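You operate a simulated robot arm through the tools that you are given. There is no shell and no other tool. Be economical: measure what you need, move in short steps, check, and stop when the job is done.

The job below is to be done with a simulated robot arm. You get a single attempt, and the scene is never put back.

Task
Fetch the white eraser and set it on top of the green hills print.
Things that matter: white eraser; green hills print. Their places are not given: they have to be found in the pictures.

It is judged by the outcome, as a careful person would: the job done as asked, and still so three seconds after it is handed in. It fails if anything else is knocked over, pushed out of place, dropped, spilled or broken.

Robot
A 7-joint arm with a two-finger parallel gripper, fixed in place. Base frame: the origin is at the foot of the arm, x ahead of it, y to its left, z up; the work surface is at about z = 0. Lengths are in cm, angles in degrees, forces in N, time in s.
With the tool pointing down near the work surface it reaches from about 22 to 58 cm from the base axis. Its first joint turns from -66.0 to 66.0 degrees. Payload 2.5 kg.
The tool frame sits at the grasp point between the pads (the TCP): z along the fingers, y along the line on which they close. The tips reach 2.3 cm beyond it. The gripper opens to 9.4 cm. The fingers are 3.8 cm wide and 1 cm thick; the gripper's body (5.4 by 9.6 cm) begins 3.9 cm behind the TCP.
Orientation is told as [roll, pitch, yaw] about the base's x, y, z axes, in that order, counted from this pose: with the fingers straight down and closing along the base's y, the tool's x points along the base's -x, its y along +y and its z along -z.

Tools
- The arm moves only by the tool jog_arm. Its argument "commands" is a list of rows, each a list of 7 numbers: the turn, a rotation vector about the tool's x, y, z in units of 60 degrees (1.0 is 60 degrees), then the shift along the tool's x, y, z in units of 200 mm (1.0 is 200 mm), then the opening in per cent of the stroke, from 0 (shut) to 100 (fully open). In form: [[rx, ry, rz, x, y, z, fingers], ...]. A call has 1 to 10 rows; each row is the pose to reach, as a shift and turn from the pose commanded when the call began, along the tool's axes at that moment. A call with a number of a shift or a turn outside -1 to 1 is refused whole. A row lasts 0.2 s, in which the tool goes at most 5 cm and 8.6 degrees; a call with a longer step from one row to the next is refused whole, and so is a gripper value outside its range. A pose out of reach is approached as far as the arm can. The call stops where the force on the tool passes 40 N (or 10 N more than at its start, if that is more) or the arm is blocked; 0.2 s more then pass. The fingers move at their own pace (about 10.8 cm/s each) and stop on an object; they squeeze with about 41 N. The grip force told is the motor's: it shows also when the fingers shut on nothing. Time passes only in rows, and 0.2 s behind the last, so rows that repeat a pose let the fingers close. It gives the time, the measured TCP pose, the force on the tool (base axes), the opening and the grip force at its end, in the units of the frame above (readings bear some noise), and new pictures: "views" is both (left out), scene, wrist or none.
- Cameras (640 x 400 px; columns grow to the right, rows downward): "scene" is fixed at [11.99, -40.34, 55.09]; the picture's right is [0.85, -0.53, 0.00], its down [-0.27, -0.42, -0.87] and it looks along [0.46, 0.73, -0.50] (base axes); focal length 330 px, centre (320, 200). "wrist" rides on the gripper at [-3.9, 0, -4.4] in the tool frame; the picture's right is [0.00, -1.00, 0.00], its down [0.97, 0.00, -0.24] and it looks along [0.24, 0.00, 0.97] (tool axes); focal length 218 px, centre (320, 200).
- measure_at(camera, pixels): there is no depth. For up to 12 entries [column, row, z] of the newest picture of that camera ("zoom" is the newest enlarged one), the place [x, y] in the base frame at which the ray of that pixel passes the height z, good to about 0.3 cm. It takes no simulated time.
- zoom(camera, box): a new picture of the part [left, top, right, bottom] of that camera's present view, enlarged. It takes no simulated time.
- job_done(): hands the job in; it is judged then, once.

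Go step by step. Measure first, check grasps and placings, and put right what went wrong. The budget is 60 turns and 120 pictures, counting those below and the enlarged ones. Unless the task says otherwise, let go and move clear before handing in, and close with one line.

The tools are called after ">>>" by a JSON object that holds its "fn" and its "kwargs". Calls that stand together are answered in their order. jog_arm: Moves the arm, as the interface text tells. Its arguments: {"type":"object","properties":{"commands":{"type":"array","items":{"type":"array","items":{"type":"number"}}},"views":{"type":"string","enum":["both","scene","wrist","none"]}},"required":["commands"]} The other tools are called the same way: measure_at (camera, pixels) gives the place at which the rays of pixels pass given heights; zoom (camera, box) takes an enlarged picture of a part of a camera's view; job_done () hands the job in.

At the start:

```text
time: 0.0
eef_pos: [28.26, 12.61, 29.11]
tool_rot: [0.0, 0.0, 0.0]
ft_force: [0.0, -0.2, 0.7]
opening: 9.39
finger_force: 0.0
```

scene: 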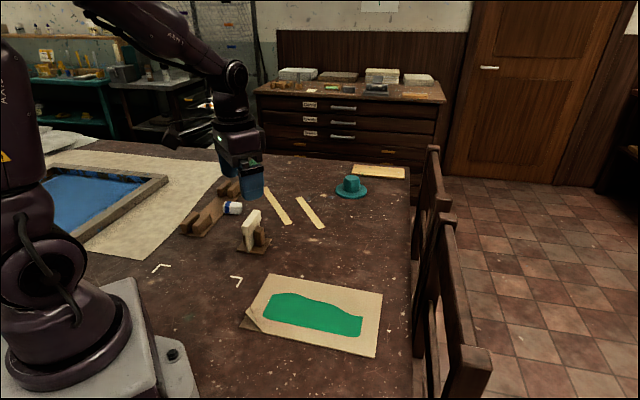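
wrist: 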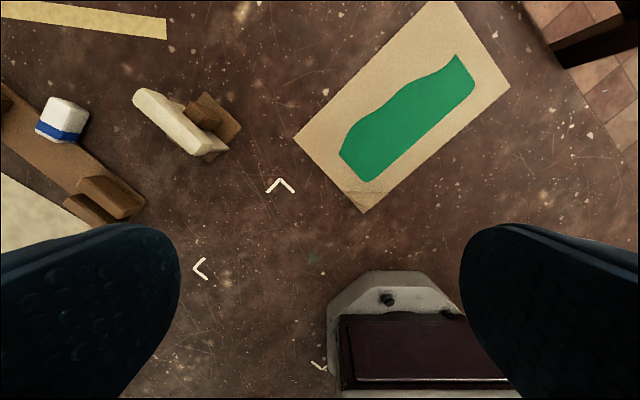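

The white block with a blue band near scene (233,208) looks like the eraser, though the cream block at (251,225) is another candidate. The green print is at (315,315), and I'll zoom in to tell the two blocks apart.

>>> {"fn": "zoom", "kwargs": {"camera": "scene", "box": [170, 165, 290, 260]}}

>>> {"fn": "zoom", "kwargs": {"camera": "wrist", "box": [0, 70, 260, 230]}}

>>> {"fn": "measure_at", "kwargs": {"camera": "wrist", "pixels": [[63, 118, 3], [48, 100, 3], [88, 110, 3], [295, 138, 0], [362, 212, 0], [509, 86, 0], [440, 0, 0], [408, 115, 0], [205, 150, 2], [140, 95, 5], [200, 150, 5], [0, 90, 1]]}}

```text
4.21 times, centred on (230, 212) of scene
```

zoom: 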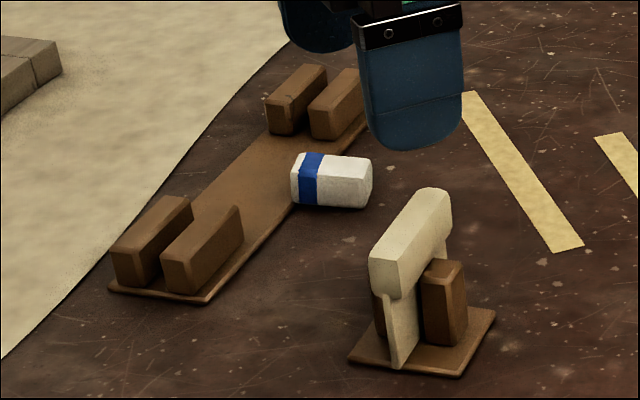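

```text
2.46 times, centred on (130, 150) of wrist
```

zoom: 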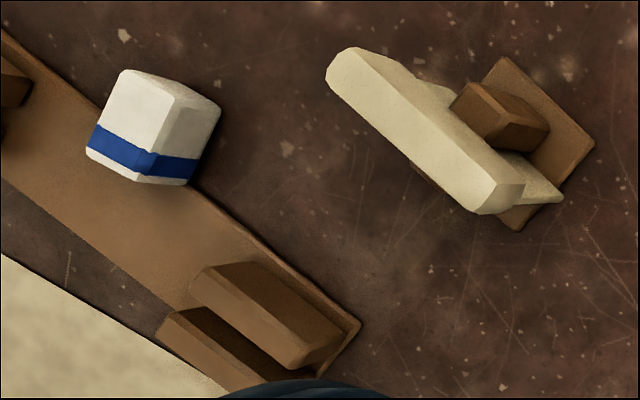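

```text
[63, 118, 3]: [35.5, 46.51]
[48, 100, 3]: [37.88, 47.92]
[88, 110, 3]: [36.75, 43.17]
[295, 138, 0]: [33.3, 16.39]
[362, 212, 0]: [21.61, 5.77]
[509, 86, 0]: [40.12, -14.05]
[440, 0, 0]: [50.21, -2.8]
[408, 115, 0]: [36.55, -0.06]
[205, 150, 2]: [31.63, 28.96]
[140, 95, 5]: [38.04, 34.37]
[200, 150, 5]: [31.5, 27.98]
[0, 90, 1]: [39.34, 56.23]
```

The eraser is the white block with the blue band, at roughly (36,45), partly on a brown board. The cream T-piece on its stand is a neighbour to avoid. I'll move higher and closer above it for a better look.

>>> {"fn": "measure_at", "kwargs": {"camera": "scene", "pixels": [[226, 213, 0], [241, 214, 0], [225, 202, 3], [241, 203, 3], [260, 275, 0], [377, 356, 0], [382, 294, 0], [270, 275, 0], [251, 215, 7]]}}

>>> {"fn": "jog_arm", "kwargs": {"commands": [[0, 0, 0, 0, 0.22, 0, 100], [0, 0, 0, 0, 0.44, 0, 100], [0, 0, 0, 0, 0.66, 0, 100], [0, 0, 0, 0, 0.88, 0, 100], [0, 0, 0, 0, 1.0, 0, 100], [0, 0, 0, 0, 1.0, 0, 100]]}}

```text
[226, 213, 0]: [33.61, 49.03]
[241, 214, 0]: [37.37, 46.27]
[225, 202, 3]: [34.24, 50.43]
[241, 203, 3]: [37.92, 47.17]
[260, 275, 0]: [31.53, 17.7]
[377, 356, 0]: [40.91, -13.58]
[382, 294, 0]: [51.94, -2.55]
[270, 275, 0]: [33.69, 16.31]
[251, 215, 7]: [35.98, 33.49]
```

```text
time: 1.4
eef_pos: [28.48, 32.75, 29.32]
tool_rot: [0.0, 0.0, 0.1]
ft_force: [0.1, -0.6, -0.3]
opening: 9.4
finger_force: 0.1
```

scene: 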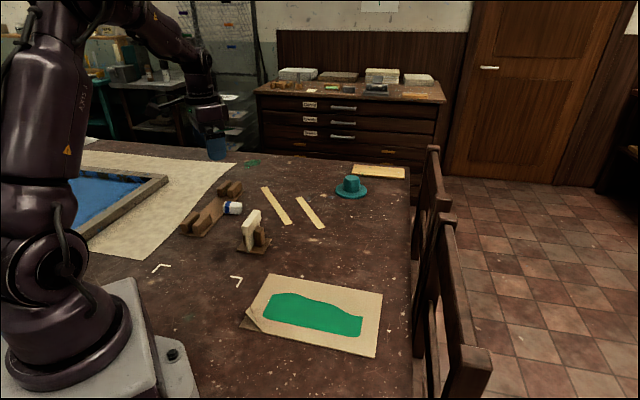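
wrist: 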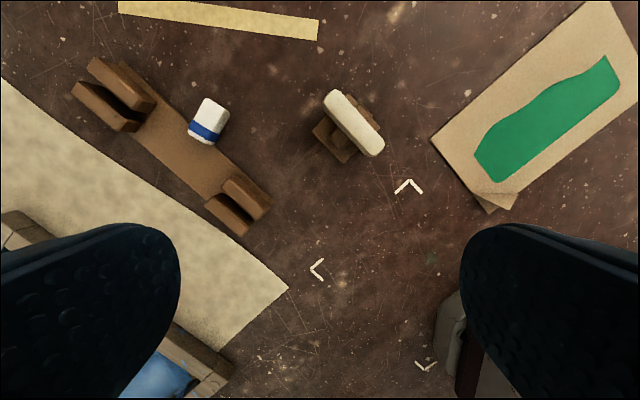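

The eraser is now clear in the wrist view at (208,121), with the print at upper right. I'll zoom in for its outline and orientation.

>>> {"fn": "zoom", "kwargs": {"camera": "wrist", "box": [140, 75, 280, 165]}}

>>> {"fn": "measure_at", "kwargs": {"camera": "wrist", "pixels": [[204, 98, 3], [229, 110, 3], [187, 130, 3], [210, 143, 3], [208, 121, 3], [431, 139, 0], [515, 205, 0], [320, 40, 0], [325, 92, 8], [384, 145, 8], [262, 195, 3]]}}

```text
4.44 times, centred on (210, 120) of wrist
```

zoom: 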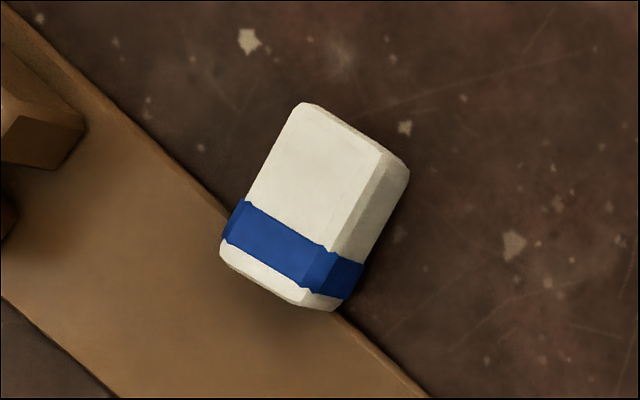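

```text
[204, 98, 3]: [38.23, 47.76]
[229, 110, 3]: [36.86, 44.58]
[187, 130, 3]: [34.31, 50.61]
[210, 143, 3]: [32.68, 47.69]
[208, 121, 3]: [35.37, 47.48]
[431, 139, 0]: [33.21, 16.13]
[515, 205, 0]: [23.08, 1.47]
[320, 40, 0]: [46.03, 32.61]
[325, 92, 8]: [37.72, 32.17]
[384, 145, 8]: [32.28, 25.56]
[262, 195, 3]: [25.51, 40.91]
```

The eraser's top centre is about (35.6,47.6). Its long axis points about -24° from x, and its far side sits just past the straight-down reach. I'll hover lower over it and yaw toward +66° to grip it end to end, which still lets me tilt outward if needed.

>>> {"fn": "jog_arm", "kwargs": {"commands": [[0, 0, -0.14, -0.04, 0.09, 0.05, 100], [0, 0, -0.28, -0.08, 0.18, 0.1, 100], [0, 0, -0.42, -0.12, 0.27, 0.15, 100], [0, 0, -0.56, -0.16, 0.36, 0.2, 100], [0, 0, -0.7, -0.2, 0.45, 0.25, 100], [0, 0, -0.84, -0.24, 0.54, 0.3, 100], [0, 0, -0.98, -0.28, 0.58, 0.35, 100], [0, 0, -0.98, -0.28, 0.58, 0.35, 100]]}}

```text
time: 3.2
eef_pos: [33.76, 44.31, 22.16]
tool_rot: [0.0, 0.0, 58.9]
ft_force: [-0.2, 0.5, -0.1]
opening: 9.45
finger_force: 0.1
```

scene: 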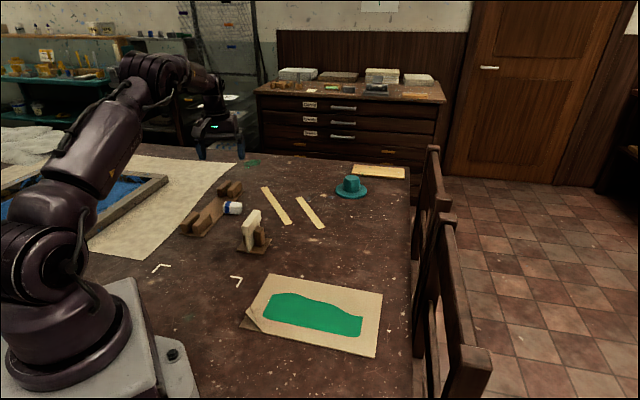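
wrist: 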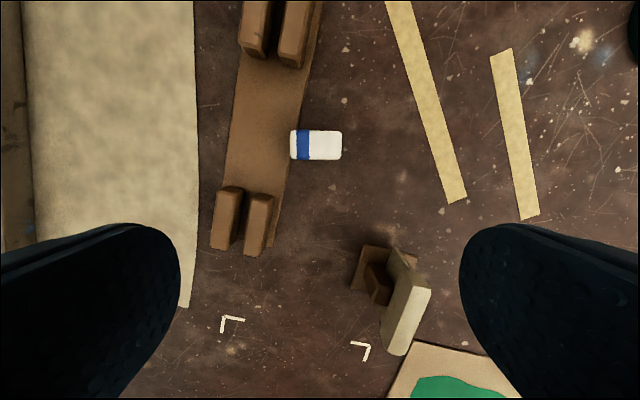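

The eraser shows at wrist (316,145), almost aligned with the closing axis and with room around both ends. I'll zoom and measure it exactly.

>>> {"fn": "zoom", "kwargs": {"camera": "wrist", "box": [265, 110, 365, 175]}}

>>> {"fn": "measure_at", "kwargs": {"camera": "wrist", "pixels": [[291, 131, 2.5], [340, 131, 2.5], [342, 159, 2.5], [291, 160, 2.5], [316, 145, 2.5], [284, 145, 0.5], [247, 220, 3], [245, 20, 3]]}}

```text
6.15 times, centred on (315, 142) of wrist
```

zoom: 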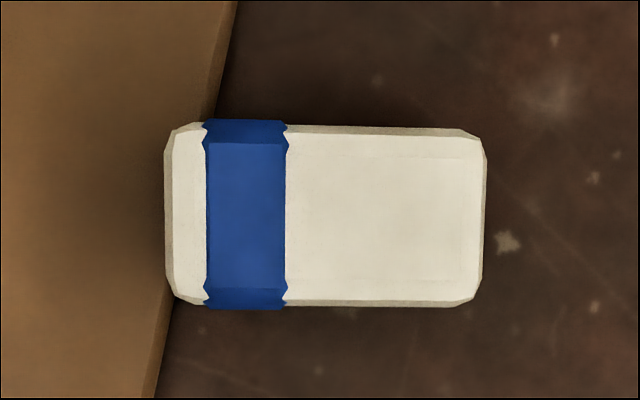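

```text
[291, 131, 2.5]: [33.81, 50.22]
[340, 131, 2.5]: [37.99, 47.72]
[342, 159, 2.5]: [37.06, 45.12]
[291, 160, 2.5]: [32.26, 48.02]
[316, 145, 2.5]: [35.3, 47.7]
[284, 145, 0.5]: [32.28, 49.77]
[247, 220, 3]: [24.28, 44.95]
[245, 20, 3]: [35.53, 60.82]
```

The eraser centre is (35.3,47.7) with its long axis at -31°, matching the current yaw of 59°. I'll descend to about z=9 with a 15° outward tilt about the closing axis and check that the arm reaches.

>>> {"fn": "jog_arm", "kwargs": {"commands": [[0, -0.1, 0, -0.05, 0.02, 0.15, 100], [0, -0.2, 0, -0.1, 0.02, 0.3, 100], [0, -0.25, 0, -0.14, 0.02, 0.45, 100], [0, -0.25, 0, -0.165, 0.02, 0.55, 100], [0, -0.25, 0, -0.165, 0.02, 0.65, 100], [0, -0.25, 0, -0.165, 0.02, 0.65, 100]]}}

```text
time: 4.6
eef_pos: [35.43, 47.16, 9.03]
tool_rot: [0.0, -15.1, 58.8]
ft_force: [0.1, -0.3, 0.3]
opening: 9.41
finger_force: 0.1
```

scene: 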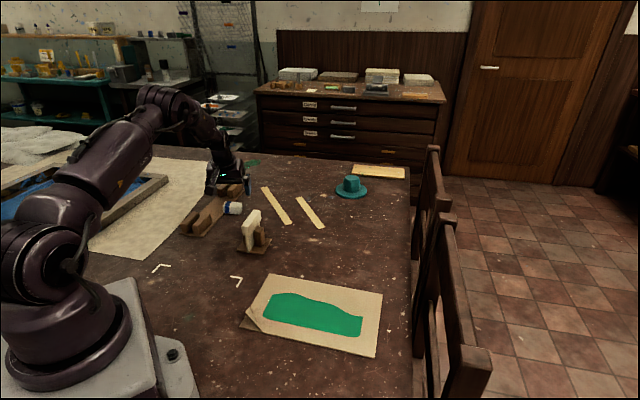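
wrist: 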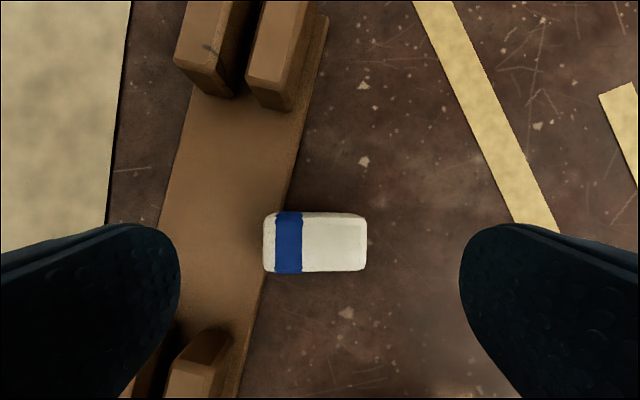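

The pose was reached cleanly. The eraser is at wrist (315,242), and the holder block at (195,355) is near the left finger, so I'll measure clearances.

>>> {"fn": "measure_at", "kwargs": {"camera": "wrist", "pixels": [[264, 242, 2.5], [366, 242, 2.5], [315, 214, 2.5], [315, 271, 2.5], [225, 328, 3], [190, 330, 3], [285, 108, 3], [265, 280, 0.5], [170, 355, 3]]}}

>>> {"fn": "zoom", "kwargs": {"camera": "wrist", "box": [220, 180, 400, 300]}}

```text
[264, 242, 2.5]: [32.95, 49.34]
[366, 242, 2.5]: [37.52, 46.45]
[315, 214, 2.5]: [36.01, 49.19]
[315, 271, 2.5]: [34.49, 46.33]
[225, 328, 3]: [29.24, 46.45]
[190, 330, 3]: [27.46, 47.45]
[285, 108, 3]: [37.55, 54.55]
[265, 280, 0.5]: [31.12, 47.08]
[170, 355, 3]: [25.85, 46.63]
```

```text
3.33 times, centred on (310, 240) of wrist
```

zoom: 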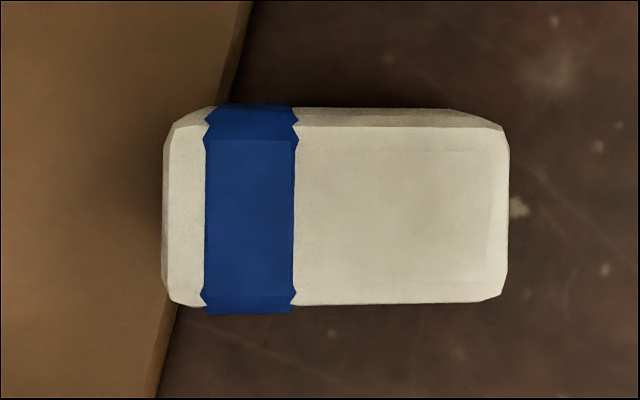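

The eraser measures about 5.4 × 3.2 cm, centred at (35.25,47.85), and the holder block clears the finger by about 2 cm. I'll shift 0.5 cm along the closing axis, narrow the opening slightly and lower to z≈3.7.

>>> {"fn": "jog_arm", "kwargs": {"commands": [[0, 0, 0, 0.0, 0.025, 0.0, 84], [0, 0, 0, 0.016, 0.025, 0.064, 84], [0, 0, 0, 0.032, 0.025, 0.128, 84], [0, 0, 0, 0.048, 0.025, 0.192, 84], [0, 0, 0, 0.058, 0.025, 0.23, 84], [0, 0, 0, 0.064, 0.025, 0.257, 84], [0, 0, 0, 0.064, 0.025, 0.257, 84]]}}

```text
time: 6.2
eef_pos: [34.78, 47.61, 3.93]
tool_rot: [0.0, -15.0, 58.7]
ft_force: [0.3, 0.0, -0.7]
opening: 7.88
finger_force: 0.1
```

scene: 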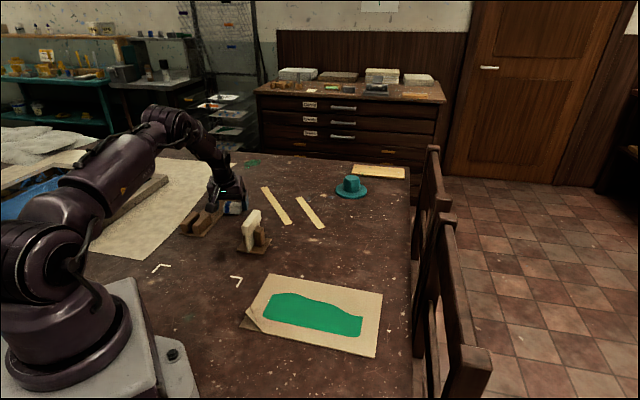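
wrist: 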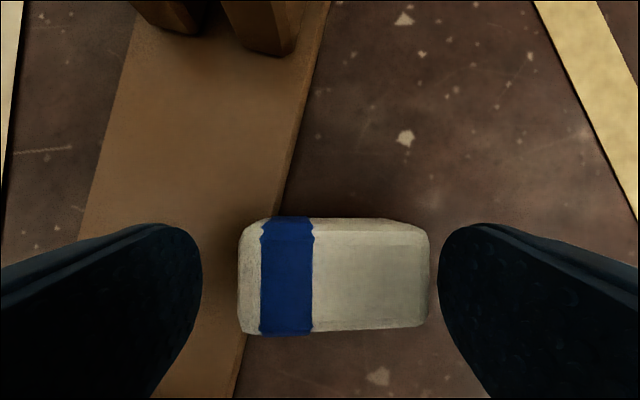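

The fingers straddle the eraser at z=3.9 with no contact, but it sits about 15 px toward the right finger. I'll shift back 0.4 cm and close.

>>> {"fn": "jog_arm", "kwargs": {"commands": [[0, 0, 0, 0.001, -0.02, 0.006, 84], [0, 0, 0, 0.001, -0.02, 0.006, 84], [0, 0, 0, 0.001, -0.02, 0.006, 0], [0, 0, 0, 0.001, -0.02, 0.006, 0], [0, 0, 0, 0.001, -0.02, 0.006, 0], [0, 0, 0, 0.001, -0.02, 0.006, 0]]}}

```text
time: 7.6
eef_pos: [35.23, 47.5, 3.84]
tool_rot: [0.0, -15.0, 58.8]
ft_force: [-0.7, -0.1, 1.5]
opening: 5.57
finger_force: 40.8
```

scene: 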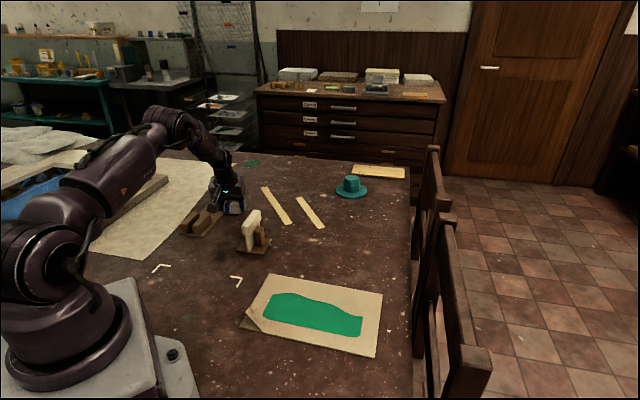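
wrist: 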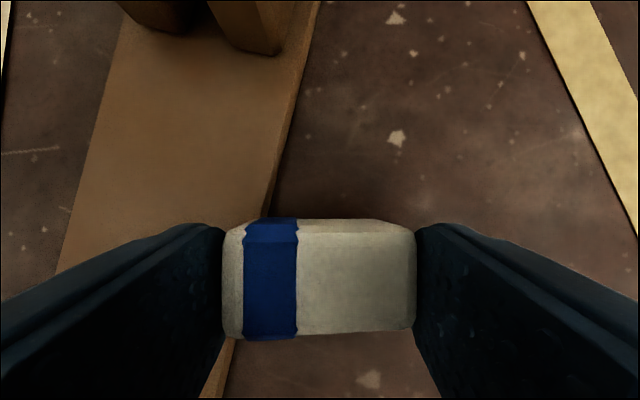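

The fingers stopped at 5.57 cm with 40.8 N, so the eraser is gripped. I'll lift straight up 15 cm.

>>> {"fn": "jog_arm", "kwargs": {"commands": [[0, 0, 0, -0.012, -0.0, -0.045, 0], [0, 0, 0, -0.039, 0, -0.145, 0], [0, 0, 0, -0.078, 0, -0.29, 0], [0, 0, 0, -0.117, 0, -0.435, 0], [0, 0, 0, -0.156, 0, -0.58, 0], [0, 0, 0, -0.194, 0, -0.725, 0], [0, 0, 0, -0.194, 0, -0.725, 0]]}}

```text
time: 9.2
eef_pos: [35.23, 47.29, 18.8]
tool_rot: [-0.1, -15.0, 58.8]
ft_force: [-0.1, -0.6, -1.0]
opening: 5.58
finger_force: 40.5
```

scene: 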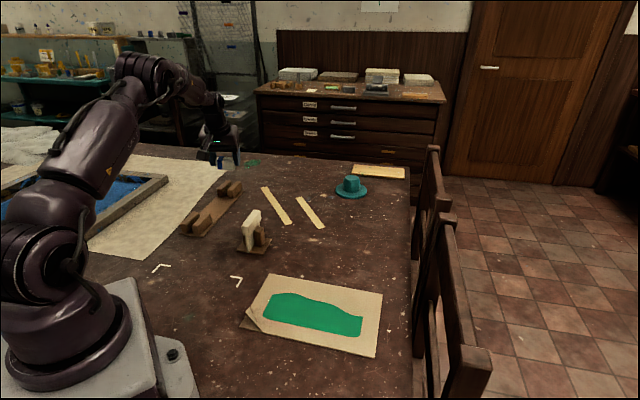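
wrist: 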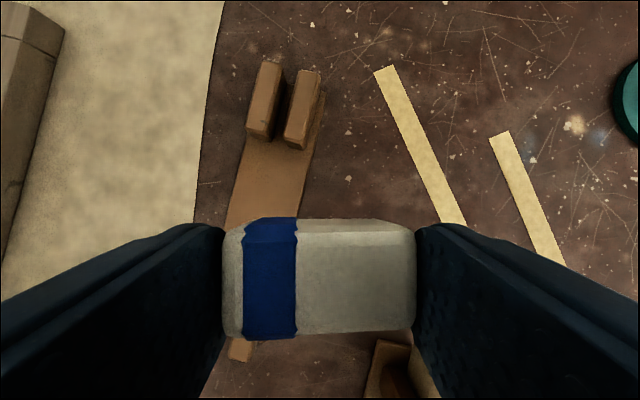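

The eraser is held at z=18.8 and the table beneath is undisturbed. I'll carry it high toward the print at about (37,1), turning about the vertical to keep the eraser level, first half now.

>>> {"fn": "jog_arm", "kwargs": {"commands": [[0.02, 0, 0.0765, 0.155, -0.106, -0.0417, 0], [0.041, 0, 0.153, 0.31, -0.2125, -0.083, 0], [0.0615, 0, 0.2295, 0.465, -0.319, -0.125, 0], [0.082, 0, 0.306, 0.62, -0.425, -0.167, 0], [0.1025, 0, 0.3825, 0.775, -0.531, -0.208, 0], [0.123, 0, 0.459, 0.93, -0.6375, -0.25, 0], [0.123, 0, 0.459, 0.93, -0.6375, -0.25, 0]], "views": "scene"}}

```text
time: 10.8
eef_pos: [36.16, 24.28, 18.72]
tool_rot: [-0.1, -15.1, 30.2]
ft_force: [0.0, -0.5, -0.6]
opening: 5.52
finger_force: 41.3
```

scene: 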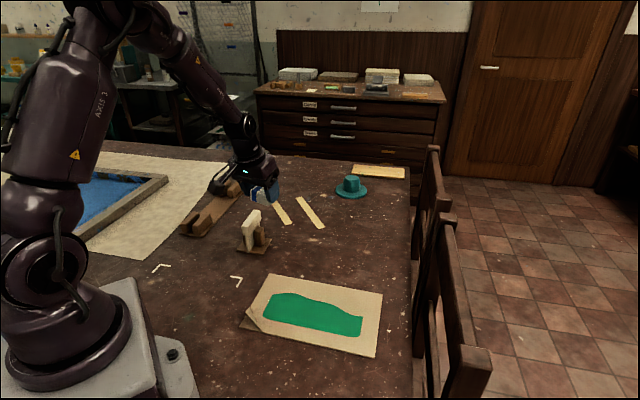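

The carry is steady at (36.2,24.3). Now the second half of the move, to over the print.

>>> {"fn": "jog_arm", "kwargs": {"commands": [[0.0217, 0, 0.0805, 0.09, -0.1667, -0.024, 0], [0.0433, 0, 0.161, 0.18, -0.333, -0.048, 0], [0.065, 0, 0.2415, 0.27, -0.5, -0.0725, 0], [0.0867, 0, 0.322, 0.36, -0.667, -0.097, 0], [0.108, 0, 0.4025, 0.45, -0.833, -0.121, 0], [0.13, 0, 0.483, 0.541, -1.0, -0.145, 0], [0.13, 0, 0.483, 0.541, -1.0, -0.145, 0]]}}

```text
time: 12.4
eef_pos: [36.65, 1.46, 18.87]
tool_rot: [0.0, -14.9, 0.3]
ft_force: [0.1, -0.9, -0.7]
opening: 5.52
finger_force: 40.8
```

scene: 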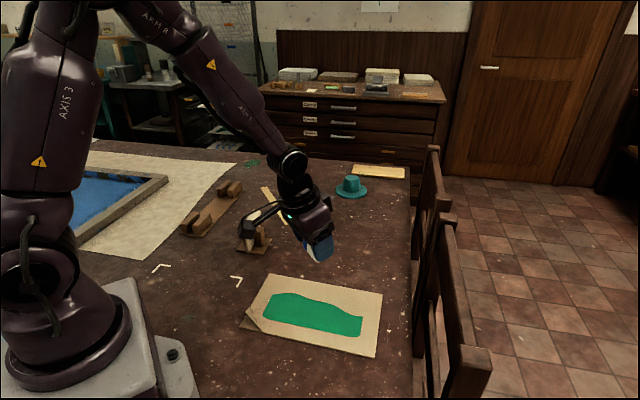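
wrist: 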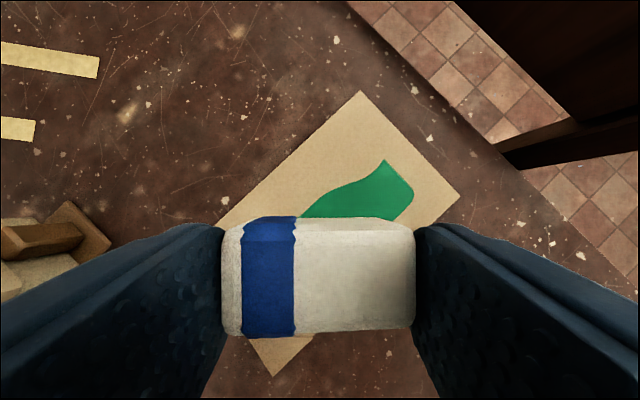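

The eraser is over the print centre, with the print corners showing around it at wrist (361,90), (460,195) and (275,375). I'll descend to about z=6.

>>> {"fn": "jog_arm", "kwargs": {"commands": [[0, 0, 0, 0.05, 0, 0.188, 0], [0, 0, 0, 0.1, 0, 0.376, 0], [0, 0, 0, 0.15, 0, 0.56, 0], [0, 0, 0, 0.168, 0, 0.628, 0], [0, 0, 0, 0.168, 0, 0.628, 0]]}}

```text
time: 13.6
eef_pos: [36.49, 1.46, 5.84]
tool_rot: [0.0, -15.1, 0.3]
ft_force: [0.5, -0.3, -1.0]
opening: 5.48
finger_force: 40.9
```

scene: 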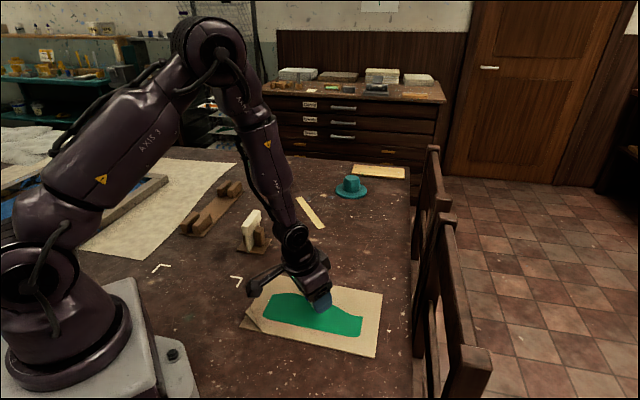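
wrist: 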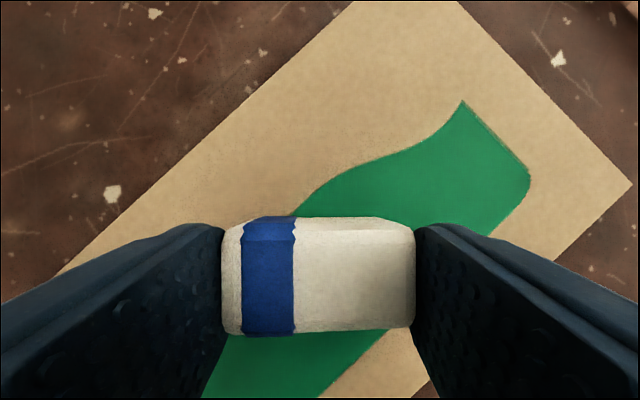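

It is well inside the print. I'll lower gently to about z=4.2 and watch the force.

>>> {"fn": "jog_arm", "kwargs": {"commands": [[0, 0, 0, 0.005, 0, 0.019, 0], [0, 0, 0, 0.01, 0, 0.038, 0], [0, 0, 0, 0.0155, 0, 0.058, 0], [0, 0, 0, 0.0205, 0, 0.077, 0], [0, 0, 0, 0.0205, 0, 0.077, 0]], "views": "scene"}}

```text
time: 14.8
eef_pos: [36.61, 1.45, 4.26]
tool_rot: [-0.1, -15.1, 0.3]
ft_force: [-0.2, 0.4, -0.7]
opening: 5.48
finger_force: 40.6
```

scene: 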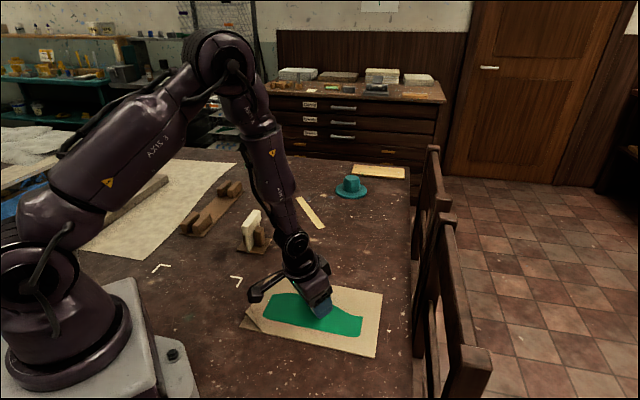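

No contact force yet at z=4.26, so I'll creep down another 0.4 cm.

>>> {"fn": "jog_arm", "kwargs": {"commands": [[0, 0, 0, 0.0013, 0, 0.0048, 0], [0, 0, 0, 0.0026, 0, 0.0096, 0], [0, 0, 0, 0.0039, 0, 0.0145, 0], [0, 0, 0, 0.0052, 0, 0.0193, 0], [0, 0, 0, 0.0052, 0, 0.0193, 0]], "views": "both"}}

```text
time: 16.0
eef_pos: [36.81, 1.44, 3.82]
tool_rot: [0.0, -15.3, 0.4]
ft_force: [0.5, 2.3, 24.4]
opening: 5.44
finger_force: 41.2
```

scene: 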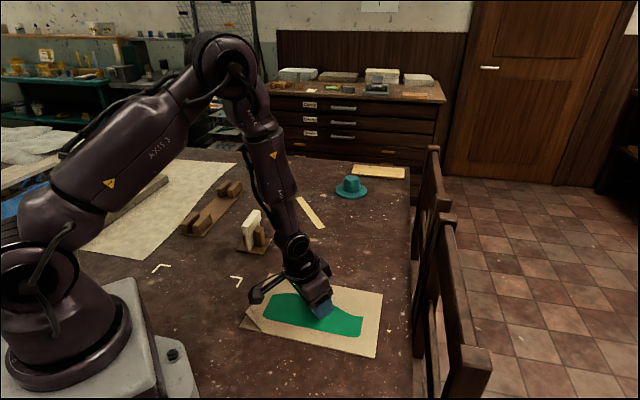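
wrist: 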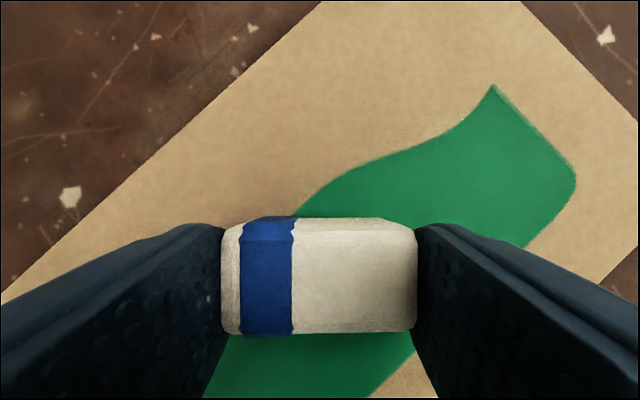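

Contact now reads 24 N, so the eraser rests on the print. I'll ease up 0.1 cm to relieve the pressure and open the fingers.

>>> {"fn": "jog_arm", "kwargs": {"commands": [[0, 0, 0, -0.0013, 0, -0.0048, 0], [0, 0, 0, -0.0013, 0, -0.0048, 0], [0, 0, 0, -0.0013, 0, -0.0048, 70], [0, 0, 0, -0.0013, 0, -0.0048, 88], [0, 0, 0, -0.0013, 0, -0.0048, 88]], "views": "wrist"}}

```text
time: 17.2
eef_pos: [36.43, 1.45, 3.84]
tool_rot: [0.0, -15.1, 0.3]
ft_force: [0.3, -0.5, 0.5]
opening: 8.28
finger_force: 0.0
```

wrist: 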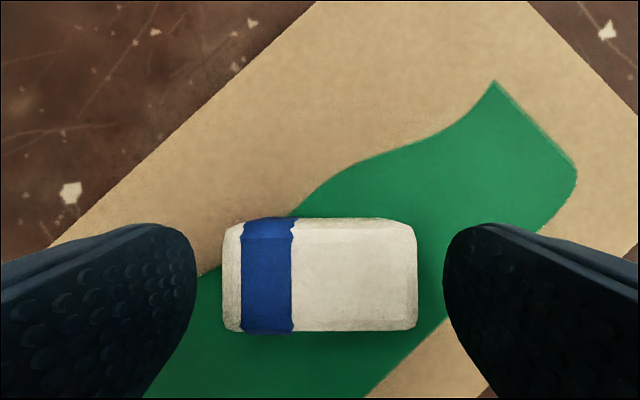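

The eraser is free and sitting on the print, with the fingers clear on both sides. I'll retreat straight up.

>>> {"fn": "jog_arm", "kwargs": {"commands": [[0, 0, 0, -0.013, 0, -0.05, 88], [0, 0, 0, -0.04, 0, -0.15, 88], [0, 0, 0, -0.08, 0, -0.3, 88], [0, 0, 0, -0.12, 0, -0.45, 88], [0, 0, 0, -0.16, 0, -0.6, 88], [0, 0, 0, -0.2, 0, -0.75, 88], [0, 0, 0, -0.2, 0, -0.75, 88]]}}

```text
time: 18.8
eef_pos: [36.52, 1.49, 19.53]
tool_rot: [0.0, -15.0, 0.3]
ft_force: [-0.6, 0.1, 0.0]
opening: 8.25
finger_force: 0.1
```

scene: 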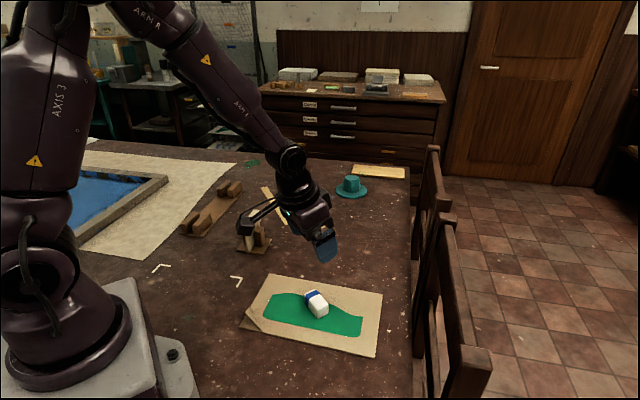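
wrist: 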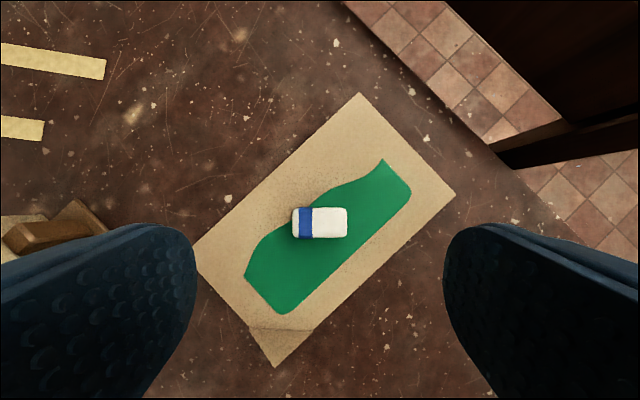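

The eraser lies flat in the middle of the green print (scene (317,303), wrist (320,222)). The gripper is clear, the print has not moved and nothing else looks disturbed, so I'm handing in.

>>> {"fn": "job_done", "kwargs": {}}

```text
The job is handed in.
```

The white eraser is resting flat on the green hills print; the gripper has let go and moved clear, and the final pictures show nothing else disturbed.
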